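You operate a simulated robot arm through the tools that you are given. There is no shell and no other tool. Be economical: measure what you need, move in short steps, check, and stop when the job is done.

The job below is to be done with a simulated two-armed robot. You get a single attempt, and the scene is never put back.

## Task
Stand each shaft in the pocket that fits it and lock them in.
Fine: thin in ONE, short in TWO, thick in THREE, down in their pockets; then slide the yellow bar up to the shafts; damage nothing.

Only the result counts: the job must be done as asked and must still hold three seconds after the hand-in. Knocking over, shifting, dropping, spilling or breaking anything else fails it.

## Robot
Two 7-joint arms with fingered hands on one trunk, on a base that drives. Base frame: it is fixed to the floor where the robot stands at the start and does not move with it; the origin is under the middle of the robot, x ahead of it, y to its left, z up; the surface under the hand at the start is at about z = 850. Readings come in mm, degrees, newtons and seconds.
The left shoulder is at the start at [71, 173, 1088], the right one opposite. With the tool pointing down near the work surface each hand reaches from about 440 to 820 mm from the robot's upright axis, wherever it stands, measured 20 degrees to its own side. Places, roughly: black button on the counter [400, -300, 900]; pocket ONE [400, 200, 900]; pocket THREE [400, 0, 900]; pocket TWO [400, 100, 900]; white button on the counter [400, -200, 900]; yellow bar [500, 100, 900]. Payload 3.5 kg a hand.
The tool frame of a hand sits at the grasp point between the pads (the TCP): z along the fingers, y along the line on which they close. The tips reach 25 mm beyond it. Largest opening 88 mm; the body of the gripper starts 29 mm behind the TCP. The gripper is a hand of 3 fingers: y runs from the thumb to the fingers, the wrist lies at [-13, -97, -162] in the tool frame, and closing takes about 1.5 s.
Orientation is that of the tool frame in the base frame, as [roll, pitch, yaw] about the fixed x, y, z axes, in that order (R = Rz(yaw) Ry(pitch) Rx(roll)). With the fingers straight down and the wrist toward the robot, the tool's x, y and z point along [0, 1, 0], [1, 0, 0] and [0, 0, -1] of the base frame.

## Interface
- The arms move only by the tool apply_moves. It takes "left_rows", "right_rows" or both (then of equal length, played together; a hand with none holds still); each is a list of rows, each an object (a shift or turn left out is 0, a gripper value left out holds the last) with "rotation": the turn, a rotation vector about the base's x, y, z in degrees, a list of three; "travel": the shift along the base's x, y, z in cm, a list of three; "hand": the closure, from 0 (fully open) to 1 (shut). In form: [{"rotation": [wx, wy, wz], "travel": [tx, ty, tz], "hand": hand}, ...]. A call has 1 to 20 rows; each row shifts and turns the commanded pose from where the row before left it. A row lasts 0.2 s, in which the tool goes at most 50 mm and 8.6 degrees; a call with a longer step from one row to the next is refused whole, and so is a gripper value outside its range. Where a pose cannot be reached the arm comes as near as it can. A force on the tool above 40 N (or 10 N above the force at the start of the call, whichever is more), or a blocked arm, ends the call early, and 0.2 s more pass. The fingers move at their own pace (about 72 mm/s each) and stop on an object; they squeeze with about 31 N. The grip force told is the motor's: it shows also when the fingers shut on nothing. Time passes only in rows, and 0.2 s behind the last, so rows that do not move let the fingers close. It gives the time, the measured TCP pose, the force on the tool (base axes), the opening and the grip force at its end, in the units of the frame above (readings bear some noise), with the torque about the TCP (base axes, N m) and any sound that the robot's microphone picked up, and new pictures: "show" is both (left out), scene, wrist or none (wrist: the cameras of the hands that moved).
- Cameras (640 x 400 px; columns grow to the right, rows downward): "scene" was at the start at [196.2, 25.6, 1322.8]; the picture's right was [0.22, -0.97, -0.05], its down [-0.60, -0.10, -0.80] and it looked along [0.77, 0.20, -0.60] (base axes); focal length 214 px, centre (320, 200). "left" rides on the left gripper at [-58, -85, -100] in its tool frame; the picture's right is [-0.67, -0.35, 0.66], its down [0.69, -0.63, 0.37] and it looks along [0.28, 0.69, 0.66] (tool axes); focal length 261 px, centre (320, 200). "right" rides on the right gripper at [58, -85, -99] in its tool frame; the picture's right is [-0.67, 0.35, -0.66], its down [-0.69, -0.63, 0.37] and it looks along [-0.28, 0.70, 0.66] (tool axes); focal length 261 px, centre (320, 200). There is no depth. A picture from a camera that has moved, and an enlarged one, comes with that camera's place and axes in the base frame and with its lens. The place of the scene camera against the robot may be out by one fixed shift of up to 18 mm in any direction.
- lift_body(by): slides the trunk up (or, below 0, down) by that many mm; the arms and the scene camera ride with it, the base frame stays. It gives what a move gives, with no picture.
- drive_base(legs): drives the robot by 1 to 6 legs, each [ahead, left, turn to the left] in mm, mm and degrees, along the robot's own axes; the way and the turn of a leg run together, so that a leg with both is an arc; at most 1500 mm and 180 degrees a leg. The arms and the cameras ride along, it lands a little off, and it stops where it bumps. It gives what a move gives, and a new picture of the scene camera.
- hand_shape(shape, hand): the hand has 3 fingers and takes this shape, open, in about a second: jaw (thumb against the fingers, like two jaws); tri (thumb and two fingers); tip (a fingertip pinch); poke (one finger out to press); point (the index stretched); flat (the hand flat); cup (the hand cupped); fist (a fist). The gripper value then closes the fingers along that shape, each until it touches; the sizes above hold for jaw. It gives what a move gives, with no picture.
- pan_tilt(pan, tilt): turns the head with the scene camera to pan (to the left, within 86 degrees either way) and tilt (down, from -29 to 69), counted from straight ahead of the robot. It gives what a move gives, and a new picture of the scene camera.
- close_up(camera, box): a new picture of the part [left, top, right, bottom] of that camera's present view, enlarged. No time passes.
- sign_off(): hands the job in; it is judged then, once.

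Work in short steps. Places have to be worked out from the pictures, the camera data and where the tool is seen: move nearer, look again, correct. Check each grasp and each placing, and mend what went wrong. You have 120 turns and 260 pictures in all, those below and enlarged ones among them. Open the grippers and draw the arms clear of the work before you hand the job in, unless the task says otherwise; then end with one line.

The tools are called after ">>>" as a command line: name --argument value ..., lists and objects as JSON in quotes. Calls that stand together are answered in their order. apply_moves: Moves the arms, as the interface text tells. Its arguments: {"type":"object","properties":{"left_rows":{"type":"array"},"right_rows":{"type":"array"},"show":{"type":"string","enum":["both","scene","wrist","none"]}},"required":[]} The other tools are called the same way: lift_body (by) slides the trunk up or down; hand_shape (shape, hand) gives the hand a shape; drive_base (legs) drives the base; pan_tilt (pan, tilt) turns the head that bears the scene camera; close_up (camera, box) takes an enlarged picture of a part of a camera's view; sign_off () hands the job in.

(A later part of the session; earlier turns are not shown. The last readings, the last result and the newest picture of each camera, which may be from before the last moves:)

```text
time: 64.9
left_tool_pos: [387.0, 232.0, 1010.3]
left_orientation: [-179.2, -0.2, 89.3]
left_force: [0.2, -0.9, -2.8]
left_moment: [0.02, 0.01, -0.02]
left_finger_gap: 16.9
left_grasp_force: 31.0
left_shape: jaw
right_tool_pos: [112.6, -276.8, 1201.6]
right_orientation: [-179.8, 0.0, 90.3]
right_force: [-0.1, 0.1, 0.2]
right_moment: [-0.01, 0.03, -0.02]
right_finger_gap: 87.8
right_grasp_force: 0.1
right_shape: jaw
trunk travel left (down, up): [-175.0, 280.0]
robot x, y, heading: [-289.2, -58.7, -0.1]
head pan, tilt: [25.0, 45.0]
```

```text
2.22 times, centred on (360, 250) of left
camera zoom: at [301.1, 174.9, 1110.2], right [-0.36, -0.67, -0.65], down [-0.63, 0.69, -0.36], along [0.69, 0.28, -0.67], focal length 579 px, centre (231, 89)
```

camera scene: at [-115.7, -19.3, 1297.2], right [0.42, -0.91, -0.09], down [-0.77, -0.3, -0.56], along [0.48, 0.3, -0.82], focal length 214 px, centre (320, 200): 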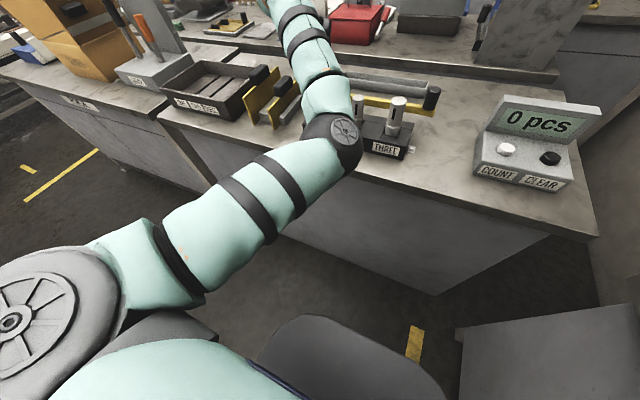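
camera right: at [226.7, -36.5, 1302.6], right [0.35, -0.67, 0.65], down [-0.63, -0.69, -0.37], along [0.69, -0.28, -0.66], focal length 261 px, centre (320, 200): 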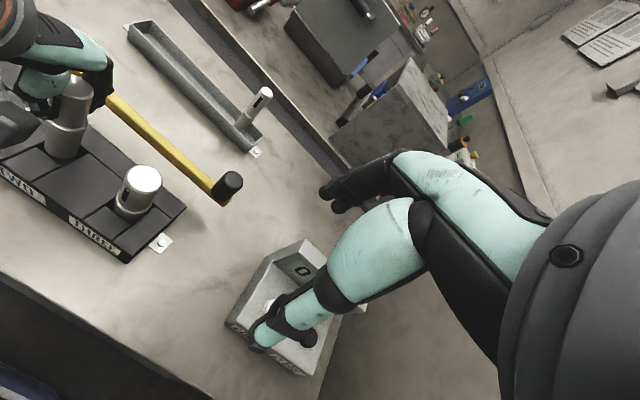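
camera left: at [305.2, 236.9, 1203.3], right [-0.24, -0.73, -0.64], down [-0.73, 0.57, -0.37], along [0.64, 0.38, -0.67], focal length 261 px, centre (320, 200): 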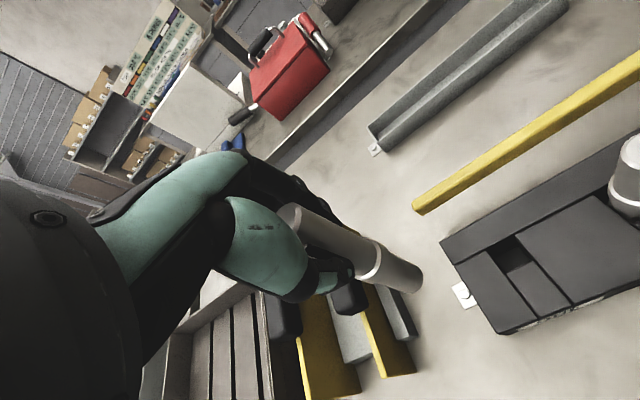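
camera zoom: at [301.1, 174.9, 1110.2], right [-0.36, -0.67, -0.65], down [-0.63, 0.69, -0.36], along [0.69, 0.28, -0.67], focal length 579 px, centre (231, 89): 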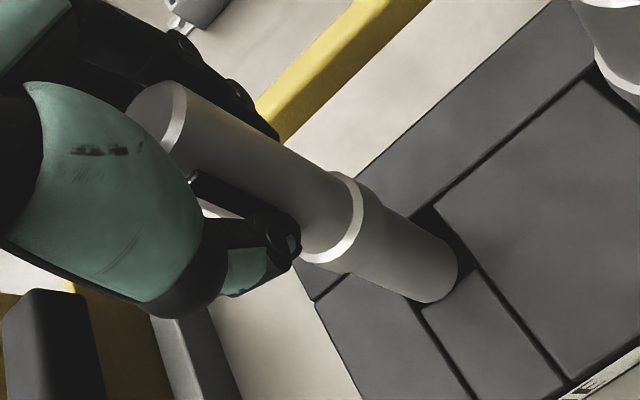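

The foot is now at (381.3, 231) with the shaft tilted about 2.8°. As before I tilt the hand −2.9° about y and shift (−3, −1.5) mm, then measure again.

>>> apply_moves --left_rows '[{"travel": [0, 0, 0.3]}, {"travel": [-0.3, -0.15, 0], "rotation": [0, -2.9, 0]}, {}, {}]' --show "none"

>>> close_up --camera "left" --box '[340, 210, 480, 310]'

>>> pan_tilt --pan 35 --tilt 40

```text
time: 65.9
left_tool_pos: [383.1, 230.5, 1013.6]
left_orientation: [177.7, -0.1, 89.3]
left_force: [0.6, 0.4, -2.2]
left_moment: [-0.02, 0.0, 0.01]
left_finger_gap: 16.9
left_grasp_force: 30.4
left_shape: jaw
right_tool_pos: [113.4, -276.4, 1201.8]
right_orientation: [180.0, 0.0, 90.2]
right_force: [0.1, -0.2, 0.3]
right_moment: [0.02, -0.01, -0.03]
right_finger_gap: 87.8
right_grasp_force: 0.1
right_shape: jaw
trunk travel left (down, up): [-175.0, 280.0]
robot x, y, heading: [-292.3, -60.0, 0.3]
head pan, tilt: [25.0, 45.0]
```

```text
4.00 times, centred on (410, 260) of left
camera zoom: at [292.9, 173.3, 1109.9], right [-0.33, -0.67, -0.67], down [-0.61, 0.69, -0.39], along [0.72, 0.28, -0.63], focal length 1043 px, centre (-40, -40)
```

zoom: 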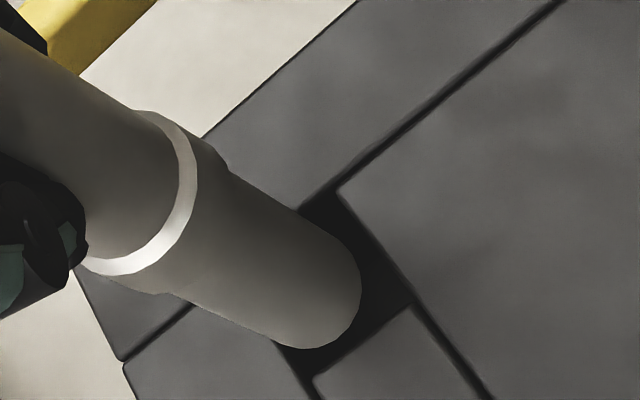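

```text
time: 66.7
left_tool_pos: [382.9, 228.8, 1015.1]
left_orientation: [177.7, -0.1, 89.4]
left_force: [-0.4, -1.2, -3.2]
left_moment: [-0.01, 0.0, 0.01]
left_finger_gap: 16.8
left_grasp_force: 31.3
left_shape: jaw
right_tool_pos: [112.6, -278.1, 1202.3]
right_orientation: [-179.9, 0.0, 90.3]
right_force: [0.3, 0.5, -0.3]
right_moment: [-0.01, 0.01, 0.02]
right_finger_gap: 87.9
right_grasp_force: 0.1
right_shape: jaw
trunk travel left (down, up): [-175.0, 280.0]
robot x, y, heading: [-291.5, -59.7, 0.3]
head pan, tilt: [35.0, 40.0]
camera scene: at [-118.2, -4.9, 1305.1], right [0.56, -0.82, -0.12], down [-0.67, -0.37, -0.64], along [0.48, 0.44, -0.76], focal length 214 px, centre (320, 200)
```

scene: 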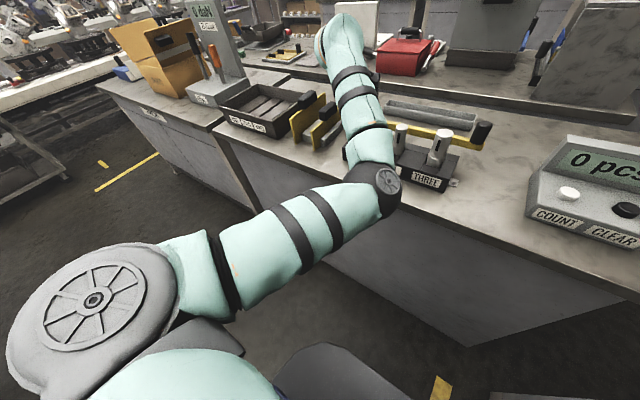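

Relative to the pocket the foot is at (+1.0, +1.7) mm. I shift (−0.6, −1.6), lower 4 mm and measure once more close to the surface.

>>> apply_moves --left_rows '[{"travel": [-0.06, -0.16, -0.4]}, {}, {}, {}]' --show "none"

>>> close_up --camera "left" --box '[380, 230, 450, 300]'

```text
time: 67.7
left_tool_pos: [381.9, 227.5, 1011.5]
left_orientation: [177.7, -0.1, 89.3]
left_force: [0.5, 0.6, 0.9]
left_moment: [0.01, 0.0, 0.01]
left_finger_gap: 16.8
left_grasp_force: 31.2
left_shape: jaw
right_tool_pos: [113.0, -276.9, 1201.9]
right_orientation: [-179.9, 0.1, 90.2]
right_force: [-0.2, -0.4, -0.5]
right_moment: [0.0, -0.01, 0.0]
right_finger_gap: 87.6
right_grasp_force: 0.1
right_shape: jaw
trunk travel left (down, up): [-175.0, 280.0]
robot x, y, heading: [-283.6, -61.2, -0.1]
head pan, tilt: [35.0, 40.0]
```

```text
5.71 times, centred on (415, 265) of left
camera zoom: at [291.7, 171.8, 1106.1], right [-0.33, -0.67, -0.67], down [-0.61, 0.69, -0.39], along [0.72, 0.28, -0.63], focal length 1489 px, centre (-223, -171)
```

zoom: 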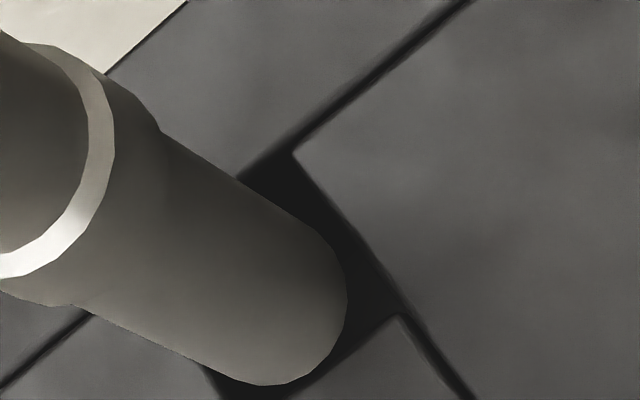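

Force reads +0.9 N so the foot is just touching at the surface: true foot offset is about −113 mm. In-plane comparison shows it some 2.7 mm too far in +y with x right. I raise 4 mm, shift −2.7 mm in y and look again.

>>> apply_moves --left_rows '[{"travel": [0, 0, 0.4]}, {"travel": [0, -0.27, 0]}, {"travel": [0, 0, -0.2]}, {}, {}]' --show "none"

>>> close_up --camera "left" --box '[370, 225, 454, 309]'

```text
time: 68.8
left_tool_pos: [382.6, 226.1, 1012.2]
left_orientation: [177.7, -0.1, 89.4]
left_force: [0.3, 0.1, -3.4]
left_moment: [0.02, 0.01, -0.01]
left_finger_gap: 16.6
left_grasp_force: 30.9
left_shape: jaw
right_tool_pos: [114.1, -276.3, 1203.2]
right_orientation: [-179.8, 0.0, 90.2]
right_force: [0.1, -0.5, -0.1]
right_moment: [0.0, 0.01, 0.0]
right_finger_gap: 87.6
right_grasp_force: 0.1
right_shape: jaw
trunk travel left (down, up): [-175.0, 280.0]
robot x, y, heading: [-290.3, -61.2, 0.1]
head pan, tilt: [35.0, 40.0]
```

```text
4.76 times, centred on (412, 267) of left
camera zoom: at [292.2, 169.7, 1107.6], right [-0.33, -0.67, -0.67], down [-0.61, 0.69, -0.39], along [0.72, 0.28, -0.63], focal length 1241 px, centre (-118, -119)
```

zoom: 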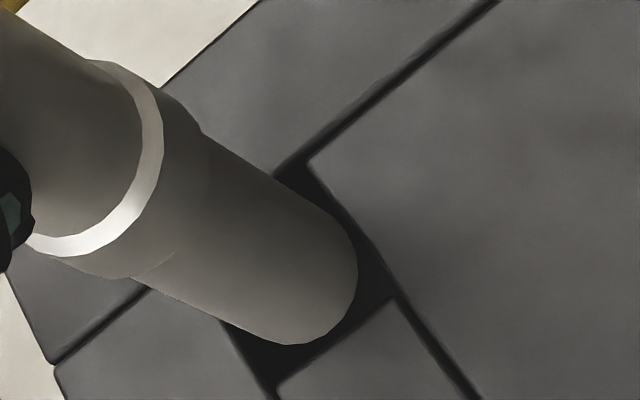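

In-plane, the foot is now at (383.1, 229.2) against a pocket centre of (382.5, 229.7). I nudge +0.4 in y, −0.2 in x, and lower gently.

>>> apply_moves --left_rows '[{"travel": [-0.02, 0.04, -0.1]}, {"travel": [0, 0, -0.2]}, {"travel": [0, 0, -0.2]}, {"travel": [0, 0, -0.2]}, {"travel": [0, 0, -0.2]}, {}]' --show "none"

>>> close_up --camera "left" --box '[370, 225, 454, 309]'

```text
time: 70.2
left_tool_pos: [380.0, 223.6, 1008.3]
left_orientation: [177.2, -0.2, 89.4]
left_force: [5.1, 2.0, 29.8]
left_moment: [0.07, -0.34, 0.0]
left_finger_gap: 18.2
left_grasp_force: 31.0
left_shape: jaw
right_tool_pos: [110.9, -278.9, 1203.5]
right_orientation: [179.9, -0.1, 90.2]
right_force: [0.2, 0.1, 0.6]
right_moment: [-0.01, 0.01, 0.0]
right_finger_gap: 87.7
right_grasp_force: 0.0
right_shape: jaw
trunk travel left (down, up): [-175.0, 280.0]
robot x, y, heading: [-289.4, -57.4, 0.4]
head pan, tilt: [35.0, 40.0]
```

```text
4.76 times, centred on (412, 267) of left
camera zoom: at [289.2, 167.5, 1103.2], right [-0.32, -0.66, -0.67], down [-0.6, 0.69, -0.39], along [0.73, 0.28, -0.63], focal length 1241 px, centre (-118, -119)
```

zoom: 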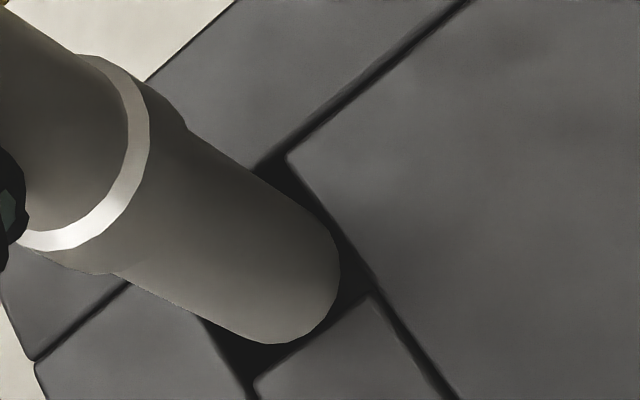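

Contact again, but the front and right gaps are open (about 1.3–1.5 mm), so now it is catching at the hidden rear/left. I lift 6 mm and re-measure at the free state.

>>> apply_moves --left_rows '[{"travel": [0, 0, 0.4]}, {"travel": [0, 0, 0.5]}, {}, {}, {}]' --show "none"

>>> close_up --camera "left" --box '[370, 225, 454, 309]'

>>> close_up --camera "left" --box '[250, 150, 450, 310]'

```text
time: 71.5
left_tool_pos: [383.3, 225.3, 1011.9]
left_orientation: [177.7, -0.1, 89.3]
left_force: [-0.2, 0.4, -2.9]
left_moment: [0.02, 0.0, -0.01]
left_finger_gap: 16.7
left_grasp_force: 31.1
left_shape: jaw
right_tool_pos: [113.3, -277.0, 1201.2]
right_orientation: [-179.8, -0.1, 90.2]
right_force: [-0.2, -0.1, -0.2]
right_moment: [-0.01, -0.02, 0.04]
right_finger_gap: 87.9
right_grasp_force: 0.0
right_shape: jaw
trunk travel left (down, up): [-175.0, 280.0]
robot x, y, heading: [-289.8, -64.2, 0.3]
head pan, tilt: [35.0, 40.0]
```

```text
4.76 times, centred on (412, 267) of left
camera zoom: at [293.5, 168.8, 1107.9], right [-0.33, -0.67, -0.67], down [-0.61, 0.69, -0.39], along [0.72, 0.28, -0.63], focal length 1241 px, centre (-118, -119)
```

zoom: 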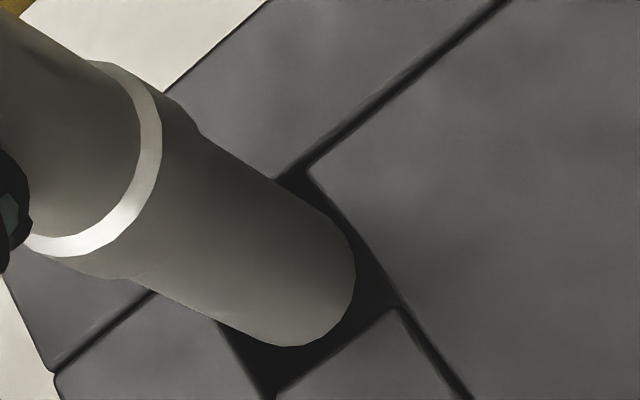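

```text
2.50 times, centred on (350, 230) of left
camera zoom: at [293.5, 168.8, 1107.9], right [-0.33, -0.67, -0.67], down [-0.61, 0.69, -0.39], along [0.72, 0.28, -0.63], focal length 652 px, centre (245, 125)
```

zoom: 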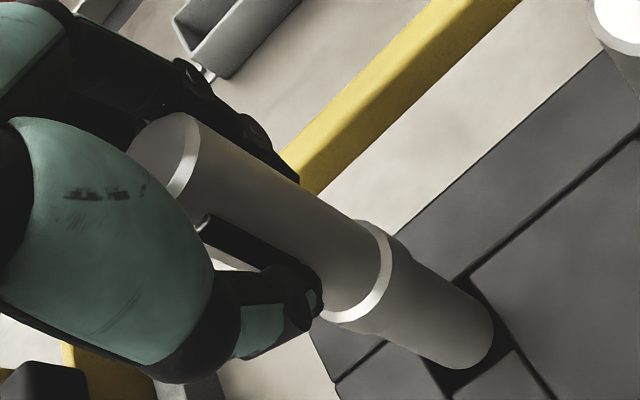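

Comparing the shaft's image line with the fresh-grip picture, the shaft has pivoted about the grip axis by about 2.9°, foot toward +y. I raise 5 mm, turn the hand −2.9° about x and shift +5 mm in y to set it upright.

>>> apply_moves --left_rows '[{"travel": [0, 0, 0.5]}, {"travel": [0, 0.5, 0], "rotation": [-2.9, 0, 0]}, {}, {}, {}]' --show "none"

>>> close_up --camera "left" --box '[370, 225, 454, 309]'

>>> close_up --camera "left" --box '[250, 150, 450, 310]'

```text
time: 72.7
left_tool_pos: [382.8, 230.0, 1018.4]
left_orientation: [177.7, 2.9, 89.3]
left_force: [0.3, 0.9, -2.9]
left_moment: [0.0, -0.01, 0.03]
left_finger_gap: 17.0
left_grasp_force: 30.5
left_shape: jaw
right_tool_pos: [112.5, -277.9, 1201.6]
right_orientation: [-179.9, 0.0, 90.2]
right_force: [-0.3, 0.6, -0.2]
right_moment: [-0.01, -0.01, 0.0]
right_finger_gap: 87.8
right_grasp_force: 0.1
right_shape: jaw
trunk travel left (down, up): [-175.0, 280.0]
robot x, y, heading: [-291.3, -58.0, -0.1]
head pan, tilt: [35.0, 40.0]
```

```text
4.76 times, centred on (412, 267) of left
camera zoom: at [292.8, 178.5, 1116.4], right [-0.33, -0.7, -0.64], down [-0.61, 0.67, -0.42], along [0.72, 0.25, -0.64], focal length 1241 px, centre (-118, -119)
```

zoom: 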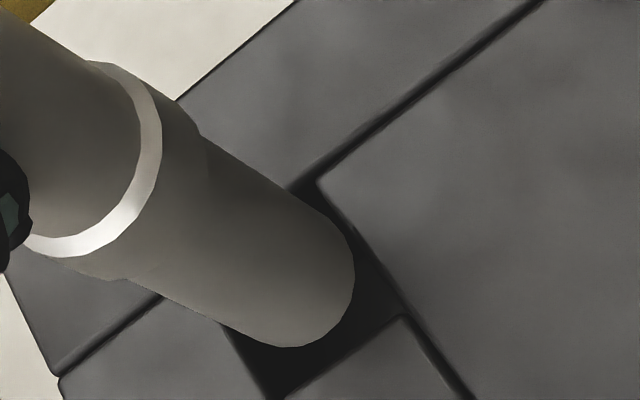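

```text
2.50 times, centred on (350, 230) of left
camera zoom: at [292.8, 178.5, 1116.4], right [-0.33, -0.7, -0.64], down [-0.61, 0.67, -0.42], along [0.72, 0.25, -0.64], focal length 652 px, centre (245, 125)
```

zoom: 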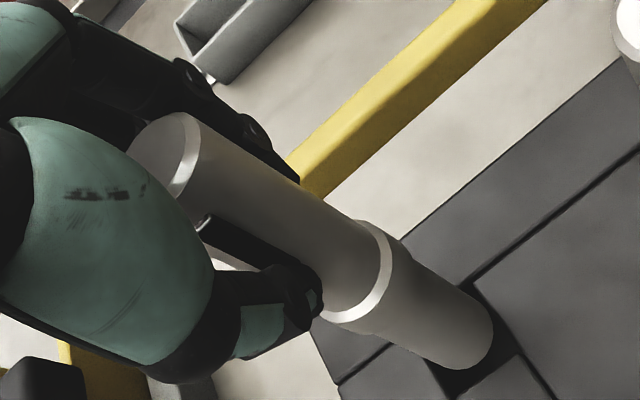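

I bring the right camera round for an independent look at the thin shaft's uprightness and position.

>>> apply_moves --right_rows '[{"travel": [4, 2, 0]}, {"travel": [4, 2, 0]}, {"travel": [4, 3, 0]}, {"travel": [4, 3, 0]}, {"travel": [3, 4, 0]}, {"travel": [2, 4, 0]}, {}]' --show "wrist"

```text
time: 74.2
left_tool_pos: [383.5, 228.2, 1019.8]
left_orientation: [177.5, 2.8, 89.4]
left_force: [1.3, -1.0, -2.8]
left_moment: [0.0, 0.02, 0.03]
left_finger_gap: 17.0
left_grasp_force: 31.1
left_shape: jaw
right_tool_pos: [319.5, -96.5, 1200.2]
right_orientation: [-179.9, -0.1, 90.3]
right_force: [-0.2, 0.3, 0.0]
right_moment: [-0.01, 0.02, 0.0]
right_finger_gap: 87.6
right_grasp_force: 0.1
right_shape: jaw
trunk travel left (down, up): [-175.0, 280.0]
robot x, y, heading: [-292.1, -56.4, 0.1]
head pan, tilt: [35.0, 40.0]
camera right: at [235.0, -39.8, 1300.0], right [0.35, -0.67, 0.65], down [-0.63, -0.69, -0.37], along [0.69, -0.28, -0.66], focal length 261 px, centre (320, 200)
```

right: 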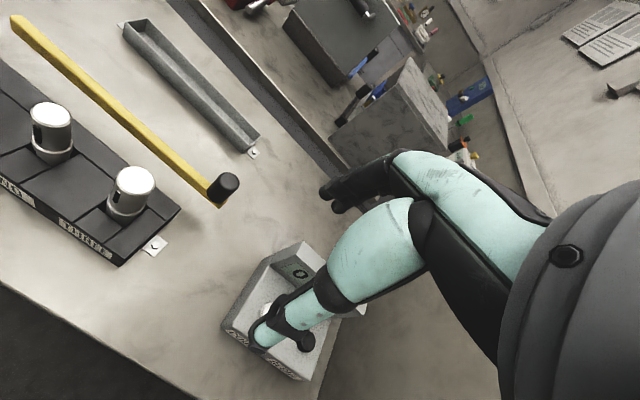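

Pocket ONE is just out of frame to the left, so I yaw the right hand 24° to the left.

>>> apply_moves --right_rows '[{"rotation": [0, 0, 8]}, {"rotation": [0, 0, 8]}, {"rotation": [0, 0, 8]}, {}]' --show "wrist"

>>> close_up --camera "right" --box '[0, 60, 160, 180]'

```text
time: 75.2
left_tool_pos: [382.1, 230.5, 1018.0]
left_orientation: [177.6, 2.7, 89.4]
left_force: [0.3, 0.6, -2.7]
left_moment: [-0.01, 0.03, -0.02]
left_finger_gap: 16.9
left_grasp_force: 31.2
left_shape: jaw
right_tool_pos: [322.4, -96.3, 1200.5]
right_orientation: [-180.0, 0.1, 110.2]
right_force: [0.5, 0.0, 0.0]
right_moment: [0.01, 0.0, 0.01]
right_finger_gap: 87.8
right_grasp_force: 0.0
right_shape: jaw
right hand out of reach, approached as far as the arm can: row 3
trunk travel left (down, up): [-175.0, 280.0]
robot x, y, heading: [-291.4, -57.2, 0.3]
head pan, tilt: [35.0, 40.0]
camera right: at [221.0, -71.9, 1301.1], right [0.56, -0.51, 0.65], down [-0.35, -0.86, -0.36], along [0.75, -0.03, -0.66], focal length 261 px, centre (320, 200)
```

right: 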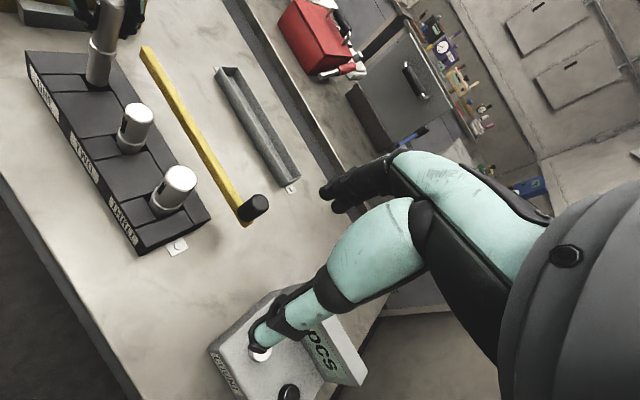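

```text
3.33 times, centred on (80, 120) of right
camera zoom: at [221.0, -71.9, 1301.1], right [0.56, -0.51, 0.65], down [-0.35, -0.86, -0.36], along [0.75, -0.03, -0.66], focal length 869 px, centre (1120, 467)
```

zoom: 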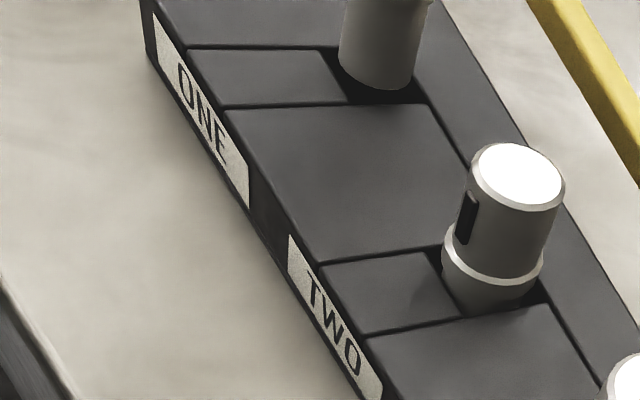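

Now ONE is in view, with both the front and right gaps visible. I enlarge it.

>>> close_up --camera "right" --box '[40, 0, 160, 100]'

>>> close_up --camera "right" --box '[70, 50, 130, 100]'

```text
4.00 times, centred on (100, 50) of right
camera zoom: at [221.0, -71.9, 1301.1], right [0.56, -0.51, 0.65], down [-0.35, -0.86, -0.36], along [0.75, -0.03, -0.66], focal length 1043 px, centre (1200, 800)
```

zoom: 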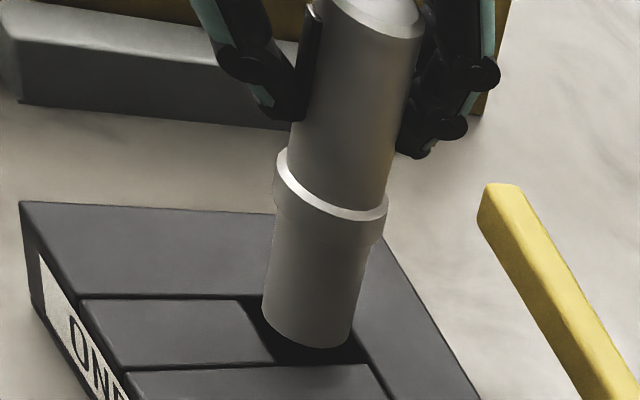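

```text
8.00 times, centred on (100, 75) of right
camera zoom: at [221.0, -71.9, 1301.1], right [0.56, -0.51, 0.65], down [-0.35, -0.86, -0.36], along [0.75, -0.03, -0.66], focal length 2085 px, centre (2080, 1200)
```

zoom: 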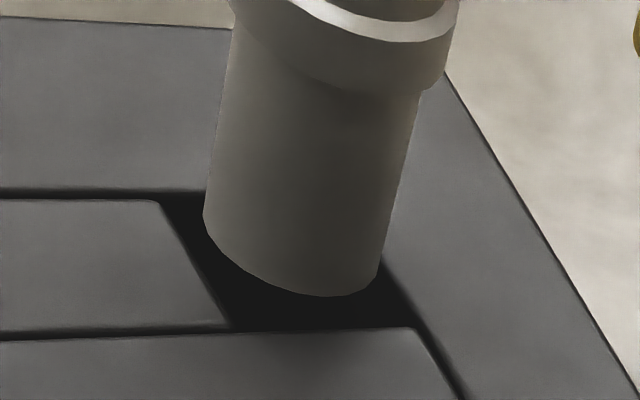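

I compare against the seated shaft in TWO in the same picture to judge the lean.

>>> close_up --camera "right" --box '[100, 90, 180, 160]'

>>> close_up --camera "right" --box '[70, 0, 150, 100]'

>>> close_up --camera "right" --box '[130, 150, 220, 230]'

```text
5.71 times, centred on (140, 125) of right
camera zoom: at [221.0, -71.9, 1301.1], right [0.56, -0.51, 0.65], down [-0.35, -0.86, -0.36], along [0.75, -0.03, -0.66], focal length 1489 px, centre (1349, 629)
```

zoom: 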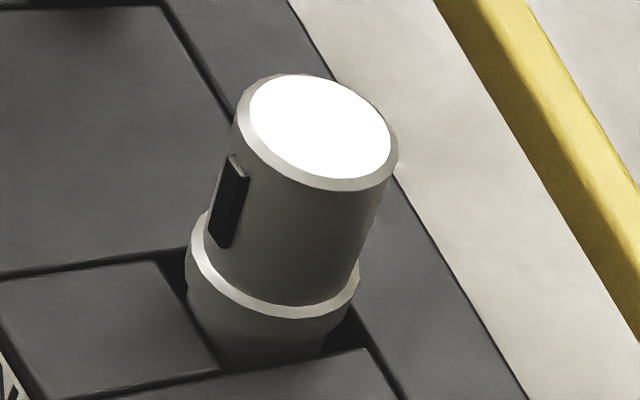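

```text
4.00 times, centred on (110, 50) of right
camera zoom: at [221.0, -71.9, 1301.1], right [0.56, -0.51, 0.65], down [-0.35, -0.86, -0.36], along [0.75, -0.03, -0.66], focal length 1043 px, centre (1160, 800)
```

zoom: 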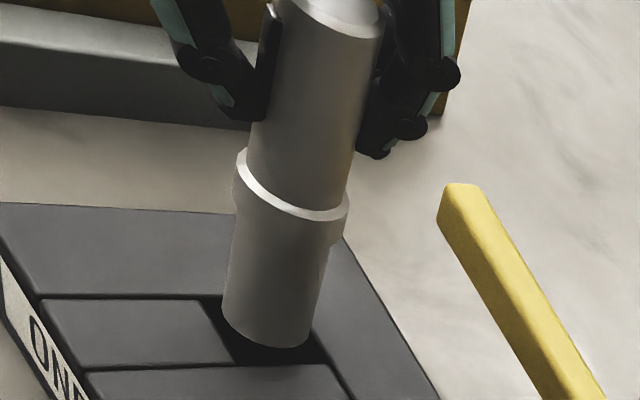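

```text
5.00 times, centred on (175, 190) of right
camera zoom: at [221.0, -71.9, 1301.1], right [0.56, -0.51, 0.65], down [-0.35, -0.86, -0.36], along [0.75, -0.03, -0.66], focal length 1303 px, centre (1045, 250)
```

zoom: 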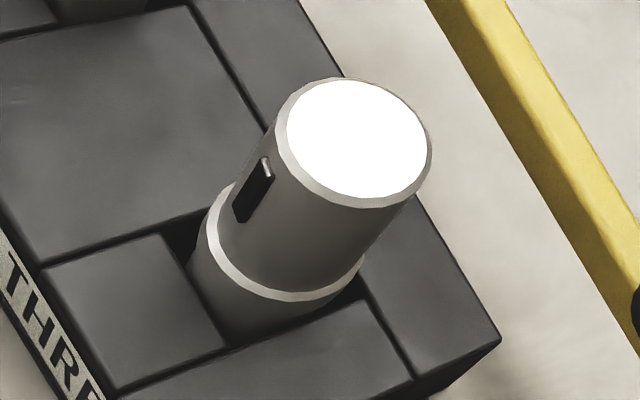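

The thin shaft clearly leans in the hand, and the two views disagree on exactly how. The clean fix is to stand it on the flat block between ONE and TWO, loosen slightly so it rights itself, and regrip with the hand level.

>>> apply_moves --left_rows '[{"travel": [0, 0, 1]}, {"travel": [0, -2.4, 0]}, {"travel": [0, -2.4, 0]}, {"travel": [0, 0, -0.6]}, {"travel": [0, 0, -0.5]}, {}]' --show "none"

>>> close_up --camera "right" --box '[70, 0, 190, 120]'

>>> close_up --camera "left" --box '[250, 150, 490, 330]'

```text
time: 76.7
left_tool_pos: [381.4, 183.5, 1016.5]
left_orientation: [177.6, 2.8, 89.4]
left_force: [0.2, 0.0, -2.8]
left_moment: [-0.01, 0.01, -0.01]
left_finger_gap: 17.0
left_grasp_force: 31.5
left_shape: jaw
right_tool_pos: [322.1, -96.2, 1201.2]
right_orientation: [-179.9, 0.1, 110.3]
right_force: [1.1, 0.8, 0.5]
right_moment: [0.03, 0.0, -0.06]
right_finger_gap: 87.8
right_grasp_force: 0.0
right_shape: jaw
trunk travel left (down, up): [-175.0, 280.0]
robot x, y, heading: [-287.8, -58.8, 0.2]
head pan, tilt: [35.0, 40.0]
```

```text
3.33 times, centred on (130, 60) of right
camera zoom: at [220.9, -71.8, 1301.0], right [0.56, -0.51, 0.65], down [-0.36, -0.86, -0.36], along [0.75, -0.03, -0.66], focal length 869 px, centre (953, 667)
```

zoom: 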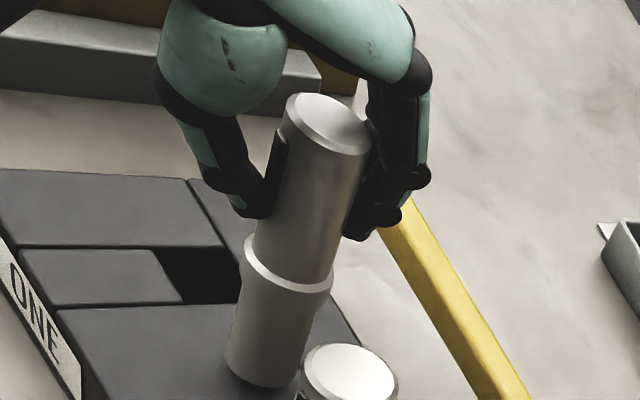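

```text
2.22 times, centred on (370, 240) of left
camera zoom: at [291.2, 132.2, 1114.8], right [-0.33, -0.7, -0.64], down [-0.61, 0.67, -0.42], along [0.72, 0.25, -0.64], focal length 579 px, centre (209, 111)
```

zoom: 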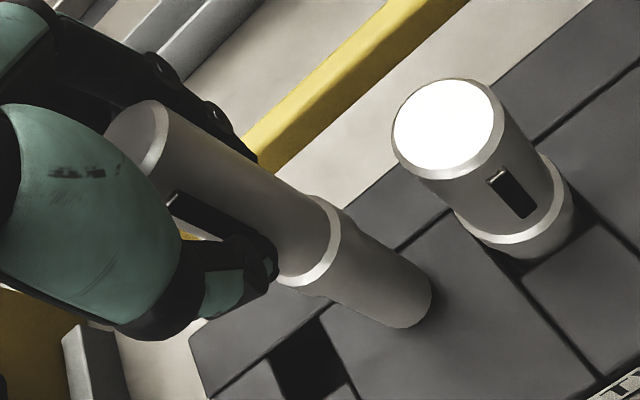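

The whole shaft is visible and leans only about 3°. I lower until it touches the flat block.

>>> apply_moves --left_rows '[{"travel": [0, 0, -0.3]}, {"travel": [0, 0, -0.2]}, {"travel": [0, 0, -0.15]}, {}]' --show "none"

```text
time: 77.7
left_tool_pos: [383.3, 183.4, 1012.1]
left_orientation: [177.6, 2.8, 89.4]
left_force: [0.0, 0.4, 2.6]
left_moment: [0.02, -0.01, -0.03]
left_finger_gap: 17.0
left_grasp_force: 31.2
left_shape: jaw
right_tool_pos: [321.5, -96.9, 1201.2]
right_orientation: [-179.9, 0.0, 110.3]
right_force: [-0.1, -0.6, 0.2]
right_moment: [-0.01, 0.04, 0.01]
right_finger_gap: 87.6
right_grasp_force: 0.1
right_shape: jaw
trunk travel left (down, up): [-175.0, 280.0]
robot x, y, heading: [-289.1, -56.3, 0.1]
head pan, tilt: [35.0, 40.0]
```

It is touching. I open just a few millimetres so that the shaft rights itself between the fingers.

>>> apply_moves --left_rows '[{"hand": 0.72}, {}, {}, {}]' --show "none"

>>> close_up --camera "right" --box '[70, 0, 190, 120]'

>>> close_up --camera "left" --box '[250, 150, 490, 330]'

```text
time: 78.7
left_tool_pos: [382.6, 183.3, 1010.3]
left_orientation: [177.7, 2.8, 89.3]
left_force: [0.5, -0.9, 0.2]
left_moment: [0.01, 0.01, 0.0]
left_finger_gap: 24.7
left_grasp_force: 0.1
left_shape: jaw
right_tool_pos: [320.6, -97.7, 1201.8]
right_orientation: [-179.8, -0.1, 110.3]
right_force: [0.0, 0.6, 0.4]
right_moment: [0.03, -0.01, 0.01]
right_finger_gap: 87.8
right_grasp_force: 0.1
right_shape: jaw
trunk travel left (down, up): [-175.0, 280.0]
robot x, y, heading: [-288.4, -58.8, 0.2]
head pan, tilt: [35.0, 40.0]
```

```text
3.33 times, centred on (130, 60) of right
camera zoom: at [220.6, -72.0, 1301.2], right [0.56, -0.51, 0.65], down [-0.35, -0.86, -0.37], along [0.75, -0.03, -0.66], focal length 869 px, centre (953, 667)
```

zoom: 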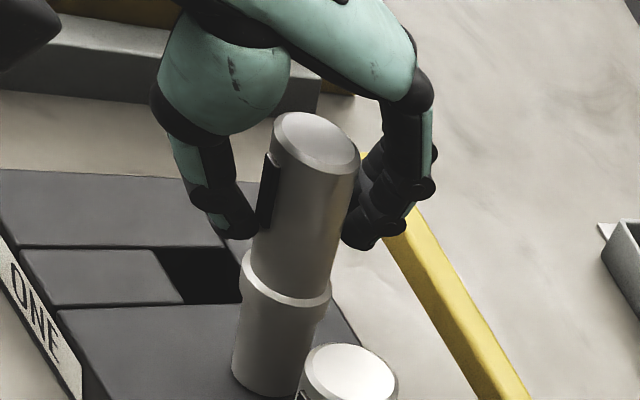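

```text
2.22 times, centred on (370, 240) of left
camera zoom: at [292.8, 131.6, 1108.6], right [-0.33, -0.7, -0.64], down [-0.61, 0.67, -0.42], along [0.72, 0.25, -0.64], focal length 579 px, centre (209, 111)
```

zoom: 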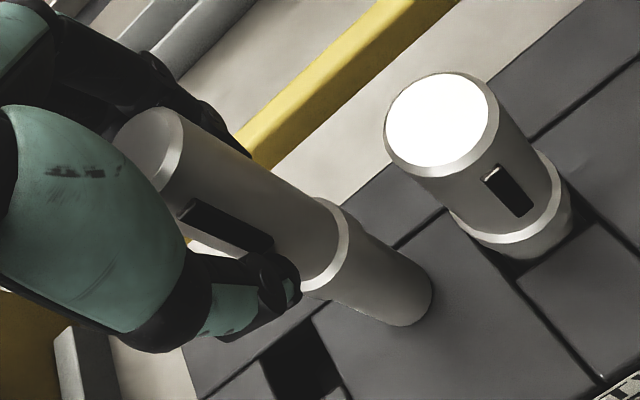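

It stands upright on its own. I open a little more, level the hand around it, and regrip.

>>> apply_moves --left_rows '[{"hand": 0.55}, {}, {"rotation": [2.8, 2.4, 0]}, {}, {}]' --show "none"

>>> close_up --camera "right" --box '[70, 0, 190, 120]'

>>> close_up --camera "left" --box '[250, 150, 490, 330]'

```text
time: 79.8
left_tool_pos: [384.4, 182.7, 1010.7]
left_orientation: [-180.0, 0.0, 89.4]
left_force: [0.0, -0.8, 0.1]
left_moment: [0.0, 0.0, 0.02]
left_finger_gap: 39.0
left_grasp_force: 0.0
left_shape: jaw
right_tool_pos: [321.2, -97.4, 1201.8]
right_orientation: [-179.9, 0.0, 110.2]
right_force: [0.7, -0.8, 0.4]
right_moment: [0.02, -0.01, 0.0]
right_finger_gap: 87.8
right_grasp_force: 0.0
right_shape: jaw
trunk travel left (down, up): [-175.0, 280.0]
robot x, y, heading: [-296.4, -57.0, 0.1]
head pan, tilt: [35.0, 40.0]
```

```text
3.33 times, centred on (130, 60) of right
camera zoom: at [220.6, -72.0, 1301.2], right [0.56, -0.51, 0.65], down [-0.35, -0.86, -0.37], along [0.75, -0.03, -0.66], focal length 869 px, centre (953, 667)
```

zoom: 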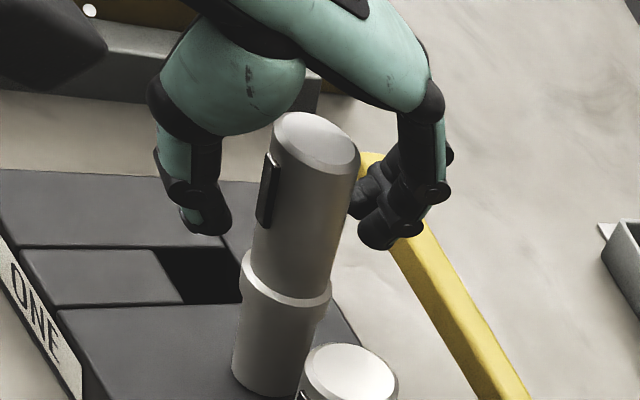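

```text
2.22 times, centred on (370, 240) of left
camera zoom: at [297.4, 126.5, 1109.9], right [-0.36, -0.67, -0.65], down [-0.62, 0.69, -0.37], along [0.7, 0.28, -0.66], focal length 579 px, centre (209, 111)
```

zoom: 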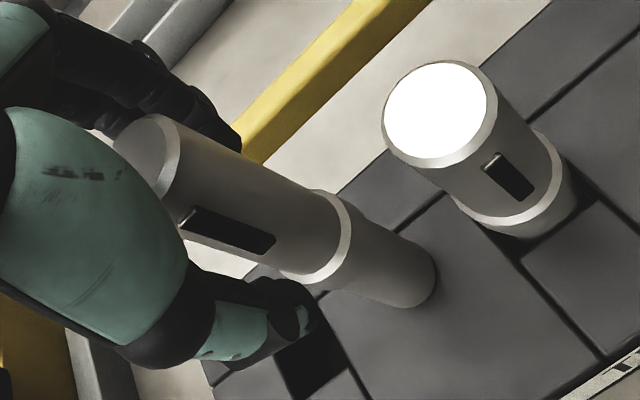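

The hand is level and the shaft free-standing at about (385.5, 182). I shift +1.5 mm in x and grip again.

>>> apply_moves --left_rows '[{"travel": [0.15, 0, 0]}, {"hand": 0.7}, {}, {"hand": 1}, {}, {}, {}, {"travel": [0, 0, 0.4]}, {"travel": [0, 0, 0.4]}, {}]' --show "none"

>>> close_up --camera "right" --box '[70, 0, 190, 120]'

>>> close_up --camera "left" --box '[250, 150, 490, 330]'

```text
time: 82.0
left_tool_pos: [384.2, 183.4, 1018.1]
left_orientation: [-179.9, 0.0, 89.3]
left_force: [0.5, -0.8, -3.4]
left_moment: [0.03, 0.0, 0.01]
left_finger_gap: 10.0
left_grasp_force: 31.6
left_shape: jaw
right_tool_pos: [322.5, -96.9, 1201.3]
right_orientation: [-179.9, -0.1, 110.1]
right_force: [-0.9, -0.9, -1.3]
right_moment: [0.01, 0.01, -0.03]
right_finger_gap: 87.5
right_grasp_force: 0.0
right_shape: jaw
trunk travel left (down, up): [-175.0, 280.0]
robot x, y, heading: [-293.6, -56.8, 0.2]
head pan, tilt: [35.0, 40.0]
```

```text
3.33 times, centred on (130, 60) of right
camera zoom: at [221.2, -71.8, 1300.9], right [0.56, -0.51, 0.65], down [-0.36, -0.86, -0.36], along [0.75, -0.03, -0.66], focal length 869 px, centre (953, 667)
```

zoom: 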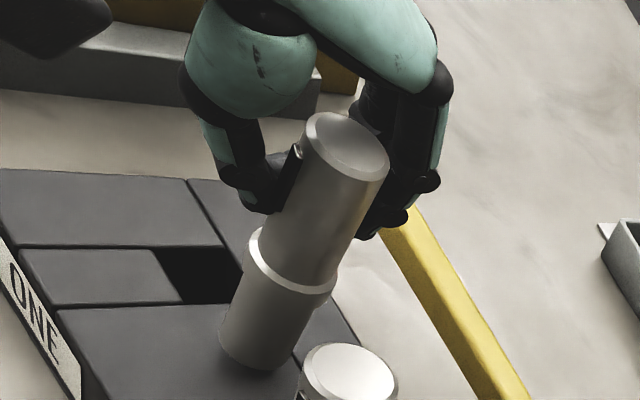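

```text
2.22 times, centred on (370, 240) of left
camera zoom: at [298.5, 126.6, 1117.6], right [-0.36, -0.67, -0.65], down [-0.62, 0.69, -0.37], along [0.7, 0.28, -0.66], focal length 579 px, centre (209, 111)
```

zoom: 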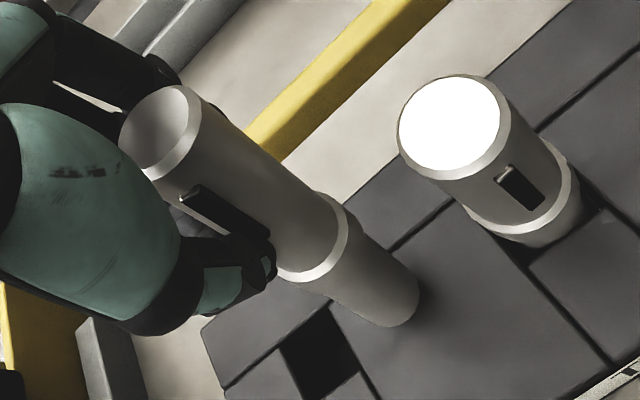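

This regrip went askew: the key on the shaft side has turned, the thumb slid beside it, and the shaft now leans about 7° (foot toward −x, +y). I turn the hand to bring the shaft upright again, then set it down and regrip at a better angle.

>>> apply_moves --left_rows '[{"travel": [0, 0, 0.5]}, {"travel": [-1.0, 0.2, 0], "rotation": [-5.8, -4.5, 0]}, {}, {}]' --show "none"

>>> close_up --camera "right" --box '[70, 0, 190, 120]'

>>> close_up --camera "left" --box '[250, 150, 490, 330]'

```text
time: 83.0
left_tool_pos: [375.0, 186.0, 1022.5]
left_orientation: [175.5, 5.7, 89.3]
left_force: [-0.1, -0.2, -3.3]
left_moment: [-0.01, 0.03, 0.02]
left_finger_gap: 10.3
left_grasp_force: 31.2
left_shape: jaw
right_tool_pos: [321.8, -96.4, 1201.0]
right_orientation: [-179.9, 0.0, 110.2]
right_force: [0.6, -0.8, -1.0]
right_moment: [0.02, 0.07, -0.01]
right_finger_gap: 87.6
right_grasp_force: 0.2
right_shape: jaw
trunk travel left (down, up): [-175.0, 280.0]
robot x, y, heading: [-291.0, -56.3, -0.1]
head pan, tilt: [35.0, 40.0]
```

```text
3.33 times, centred on (130, 60) of right
camera zoom: at [221.1, -71.8, 1301.0], right [0.56, -0.51, 0.65], down [-0.36, -0.86, -0.36], along [0.75, -0.03, -0.66], focal length 869 px, centre (953, 667)
```

zoom: 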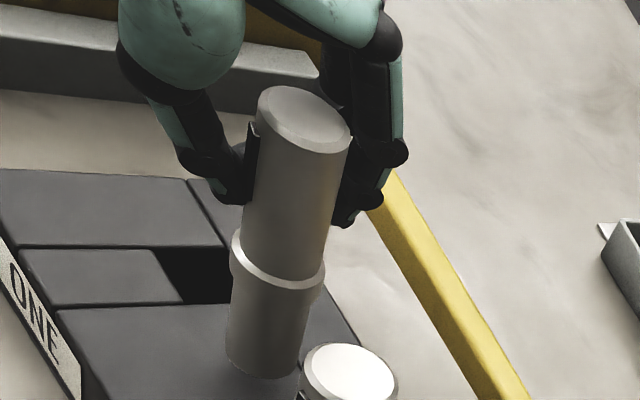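

```text
2.22 times, centred on (370, 240) of left
camera zoom: at [280.5, 138.7, 1120.1], right [-0.31, -0.73, -0.61], down [-0.59, 0.65, -0.48], along [0.75, 0.21, -0.63], focal length 579 px, centre (209, 111)
```

zoom: 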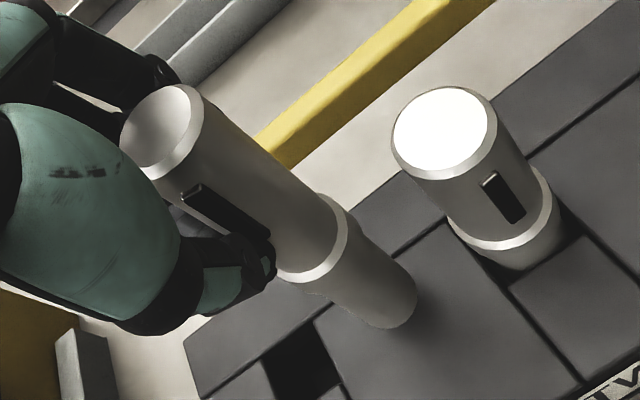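

Now it is upright to within 1–2°. I lower it onto the flat block until contact.

>>> apply_moves --left_rows '[{"travel": [0, 0, -0.5]}, {"travel": [0, 0, -0.4]}, {"travel": [0, 0, -0.2]}, {"travel": [0, 0, -0.1]}, {}]' --show "none"

```text
time: 84.2
left_tool_pos: [373.7, 185.4, 1010.8]
left_orientation: [175.4, 5.7, 89.3]
left_force: [0.1, 0.5, 2.1]
left_moment: [0.05, -0.04, 0.03]
left_finger_gap: 10.3
left_grasp_force: 31.0
left_shape: jaw
right_tool_pos: [320.8, -96.8, 1201.0]
right_orientation: [-179.9, -0.1, 110.2]
right_force: [0.1, -0.1, 0.3]
right_moment: [0.0, 0.04, 0.0]
right_finger_gap: 87.7
right_grasp_force: 0.0
right_shape: jaw
trunk travel left (down, up): [-175.0, 280.0]
robot x, y, heading: [-290.3, -56.8, 0.4]
head pan, tilt: [35.0, 40.0]
```

Contact is made. I open gently in two stages and look.

>>> apply_moves --left_rows '[{"hand": 0.75}, {}, {}, {"hand": 0.5}, {}, {}]' --show "none"

>>> close_up --camera "right" --box '[70, 0, 190, 120]'

>>> close_up --camera "left" --box '[250, 150, 490, 330]'

```text
time: 85.7
left_tool_pos: [373.1, 184.9, 1009.4]
left_orientation: [175.4, 5.7, 89.3]
left_force: [-0.4, 0.1, -0.3]
left_moment: [-0.01, -0.02, -0.01]
left_finger_gap: 43.5
left_grasp_force: 0.0
left_shape: jaw
right_tool_pos: [321.1, -98.3, 1201.8]
right_orientation: [-179.8, 0.0, 110.2]
right_force: [0.4, -0.3, -0.5]
right_moment: [-0.02, -0.01, 0.0]
right_finger_gap: 87.9
right_grasp_force: 0.1
right_shape: jaw
trunk travel left (down, up): [-175.0, 280.0]
robot x, y, heading: [-288.9, -58.5, 0.2]
head pan, tilt: [35.0, 40.0]
```

```text
3.33 times, centred on (130, 60) of right
camera zoom: at [220.5, -72.0, 1301.2], right [0.56, -0.51, 0.65], down [-0.35, -0.86, -0.37], along [0.75, -0.03, -0.66], focal length 869 px, centre (953, 667)
```

zoom: 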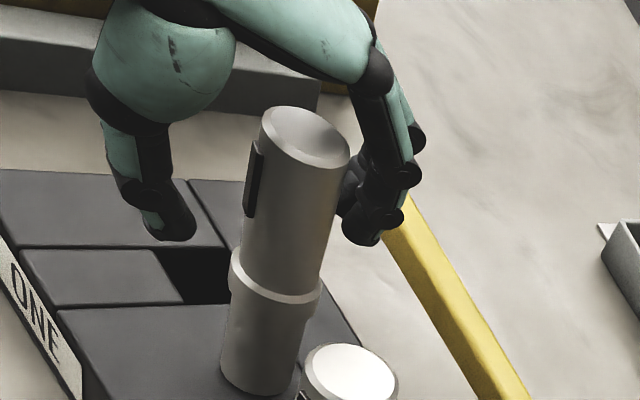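

```text
2.22 times, centred on (370, 240) of left
camera zoom: at [280.2, 138.4, 1107.3], right [-0.31, -0.73, -0.61], down [-0.59, 0.65, -0.48], along [0.75, 0.21, -0.63], focal length 579 px, centre (209, 111)
```

zoom: 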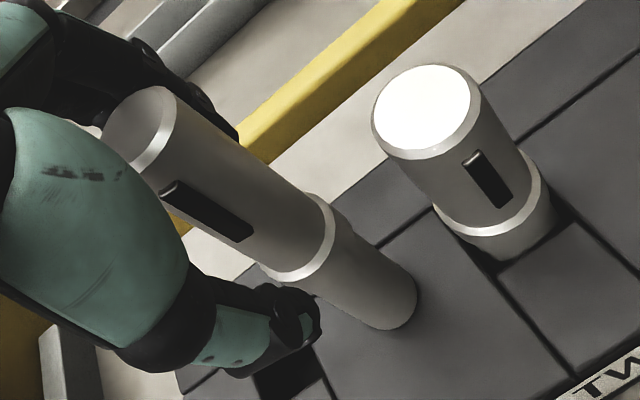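

It stands on its own again. I open fully, level the hand, centre on the shaft, and yaw the hand +42° so that the thumb misses the key and grips clean cylinder.

>>> apply_moves --left_rows '[{"hand": 0.1}, {}, {"rotation": [5.7, 4.6, 0], "travel": [0.6, -0.2, 0]}, {}, {"rotation": [0, 0, 8.4]}, {"rotation": [0, 0, 8.4]}, {"rotation": [0, 0, 8.4]}, {"rotation": [0, 0, 8.4]}, {"rotation": [0, 0, 8.4]}, {}]' --show "none"

>>> close_up --camera "right" --box '[70, 0, 190, 120]'

>>> close_up --camera "left" --box '[220, 130, 500, 350]'

```text
time: 87.8
left_tool_pos: [380.3, 182.6, 1009.9]
left_orientation: [-179.9, 0.1, 131.5]
left_force: [-1.0, -0.1, -1.4]
left_moment: [-0.01, 0.02, -0.01]
left_finger_gap: 79.1
left_grasp_force: 0.1
left_shape: jaw
right_tool_pos: [320.3, -96.4, 1201.0]
right_orientation: [-179.9, 0.0, 110.2]
right_force: [0.4, 0.2, 0.2]
right_moment: [-0.02, 0.01, 0.01]
right_finger_gap: 87.9
right_grasp_force: 0.1
right_shape: jaw
trunk travel left (down, up): [-175.0, 280.0]
robot x, y, heading: [-288.0, -58.6, -0.1]
head pan, tilt: [35.0, 40.0]
```

```text
3.33 times, centred on (130, 60) of right
camera zoom: at [220.5, -71.9, 1301.2], right [0.56, -0.51, 0.66], down [-0.35, -0.86, -0.36], along [0.75, -0.03, -0.66], focal length 869 px, centre (953, 667)
```

zoom: 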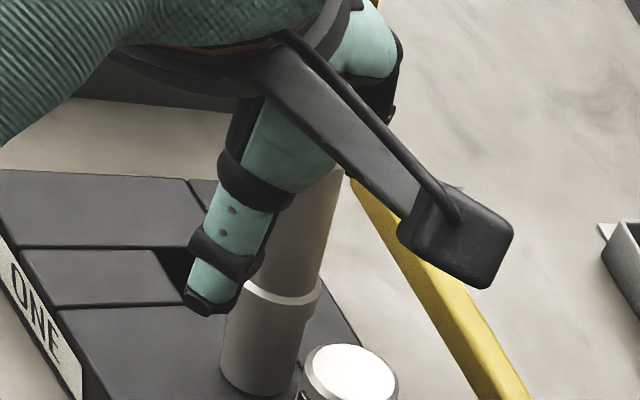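

```text
1.82 times, centred on (360, 240) of left
camera zoom: at [353.4, 84.5, 1110.5], right [0.18, -0.73, -0.65], down [-0.93, 0.09, -0.37], along [0.33, 0.67, -0.66], focal length 474 px, centre (247, 127)
```

zoom: 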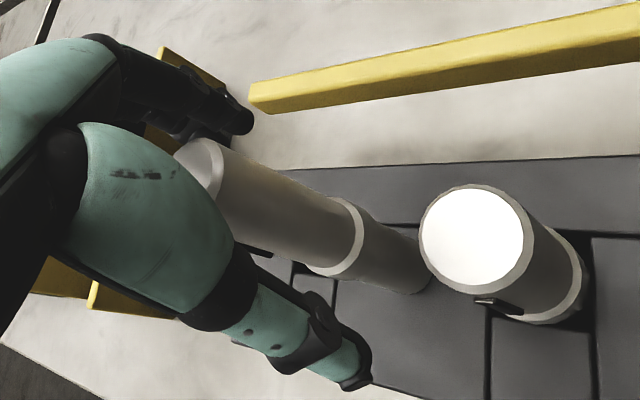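

The shaft sits exactly on the tool axis now. I close the grip and lift slightly.

>>> apply_moves --left_rows '[{"hand": 0.7}, {}, {}, {"hand": 1}, {}, {}, {}, {"travel": [0, 0, 0.4]}, {"travel": [0, 0, 0.6]}, {}]' --show "none"

>>> close_up --camera "right" --box '[70, 0, 190, 120]'

>>> close_up --camera "left" --box '[220, 130, 500, 350]'

```text
time: 90.0
left_tool_pos: [379.4, 183.1, 1020.2]
left_orientation: [-179.8, 0.0, 131.5]
left_force: [-0.2, 0.1, -2.8]
left_moment: [0.02, -0.02, 0.03]
left_finger_gap: 14.3
left_grasp_force: 30.9
left_shape: jaw
right_tool_pos: [321.3, -97.2, 1201.0]
right_orientation: [-179.9, 0.1, 110.2]
right_force: [-0.4, 0.4, 0.1]
right_moment: [-0.01, -0.01, 0.03]
right_finger_gap: 87.7
right_grasp_force: 0.0
right_shape: jaw
trunk travel left (down, up): [-175.0, 280.0]
robot x, y, heading: [-290.1, -59.8, -0.0]
head pan, tilt: [35.0, 40.0]
```

```text
3.33 times, centred on (130, 60) of right
camera zoom: at [221.2, -71.8, 1300.9], right [0.56, -0.51, 0.65], down [-0.36, -0.86, -0.36], along [0.75, -0.03, -0.66], focal length 869 px, centre (953, 667)
```

zoom: 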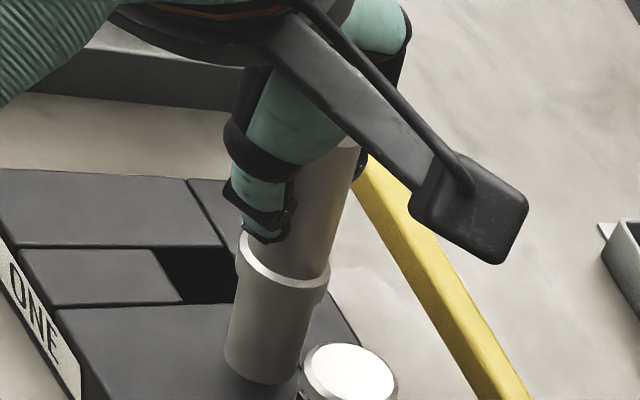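

```text
1.82 times, centred on (360, 240) of left
camera zoom: at [354.0, 83.9, 1119.9], right [0.18, -0.73, -0.65], down [-0.93, 0.1, -0.36], along [0.33, 0.67, -0.66], focal length 474 px, centre (247, 127)
```

zoom: 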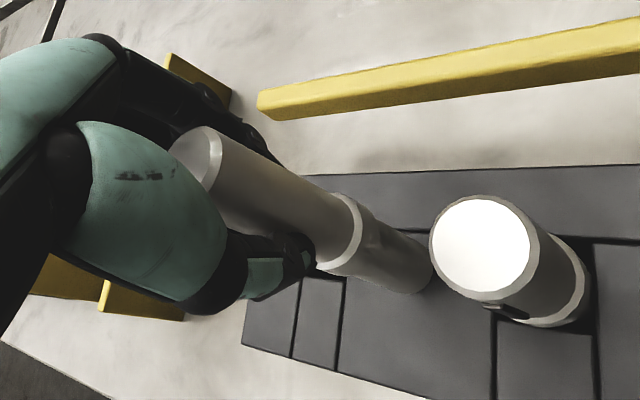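

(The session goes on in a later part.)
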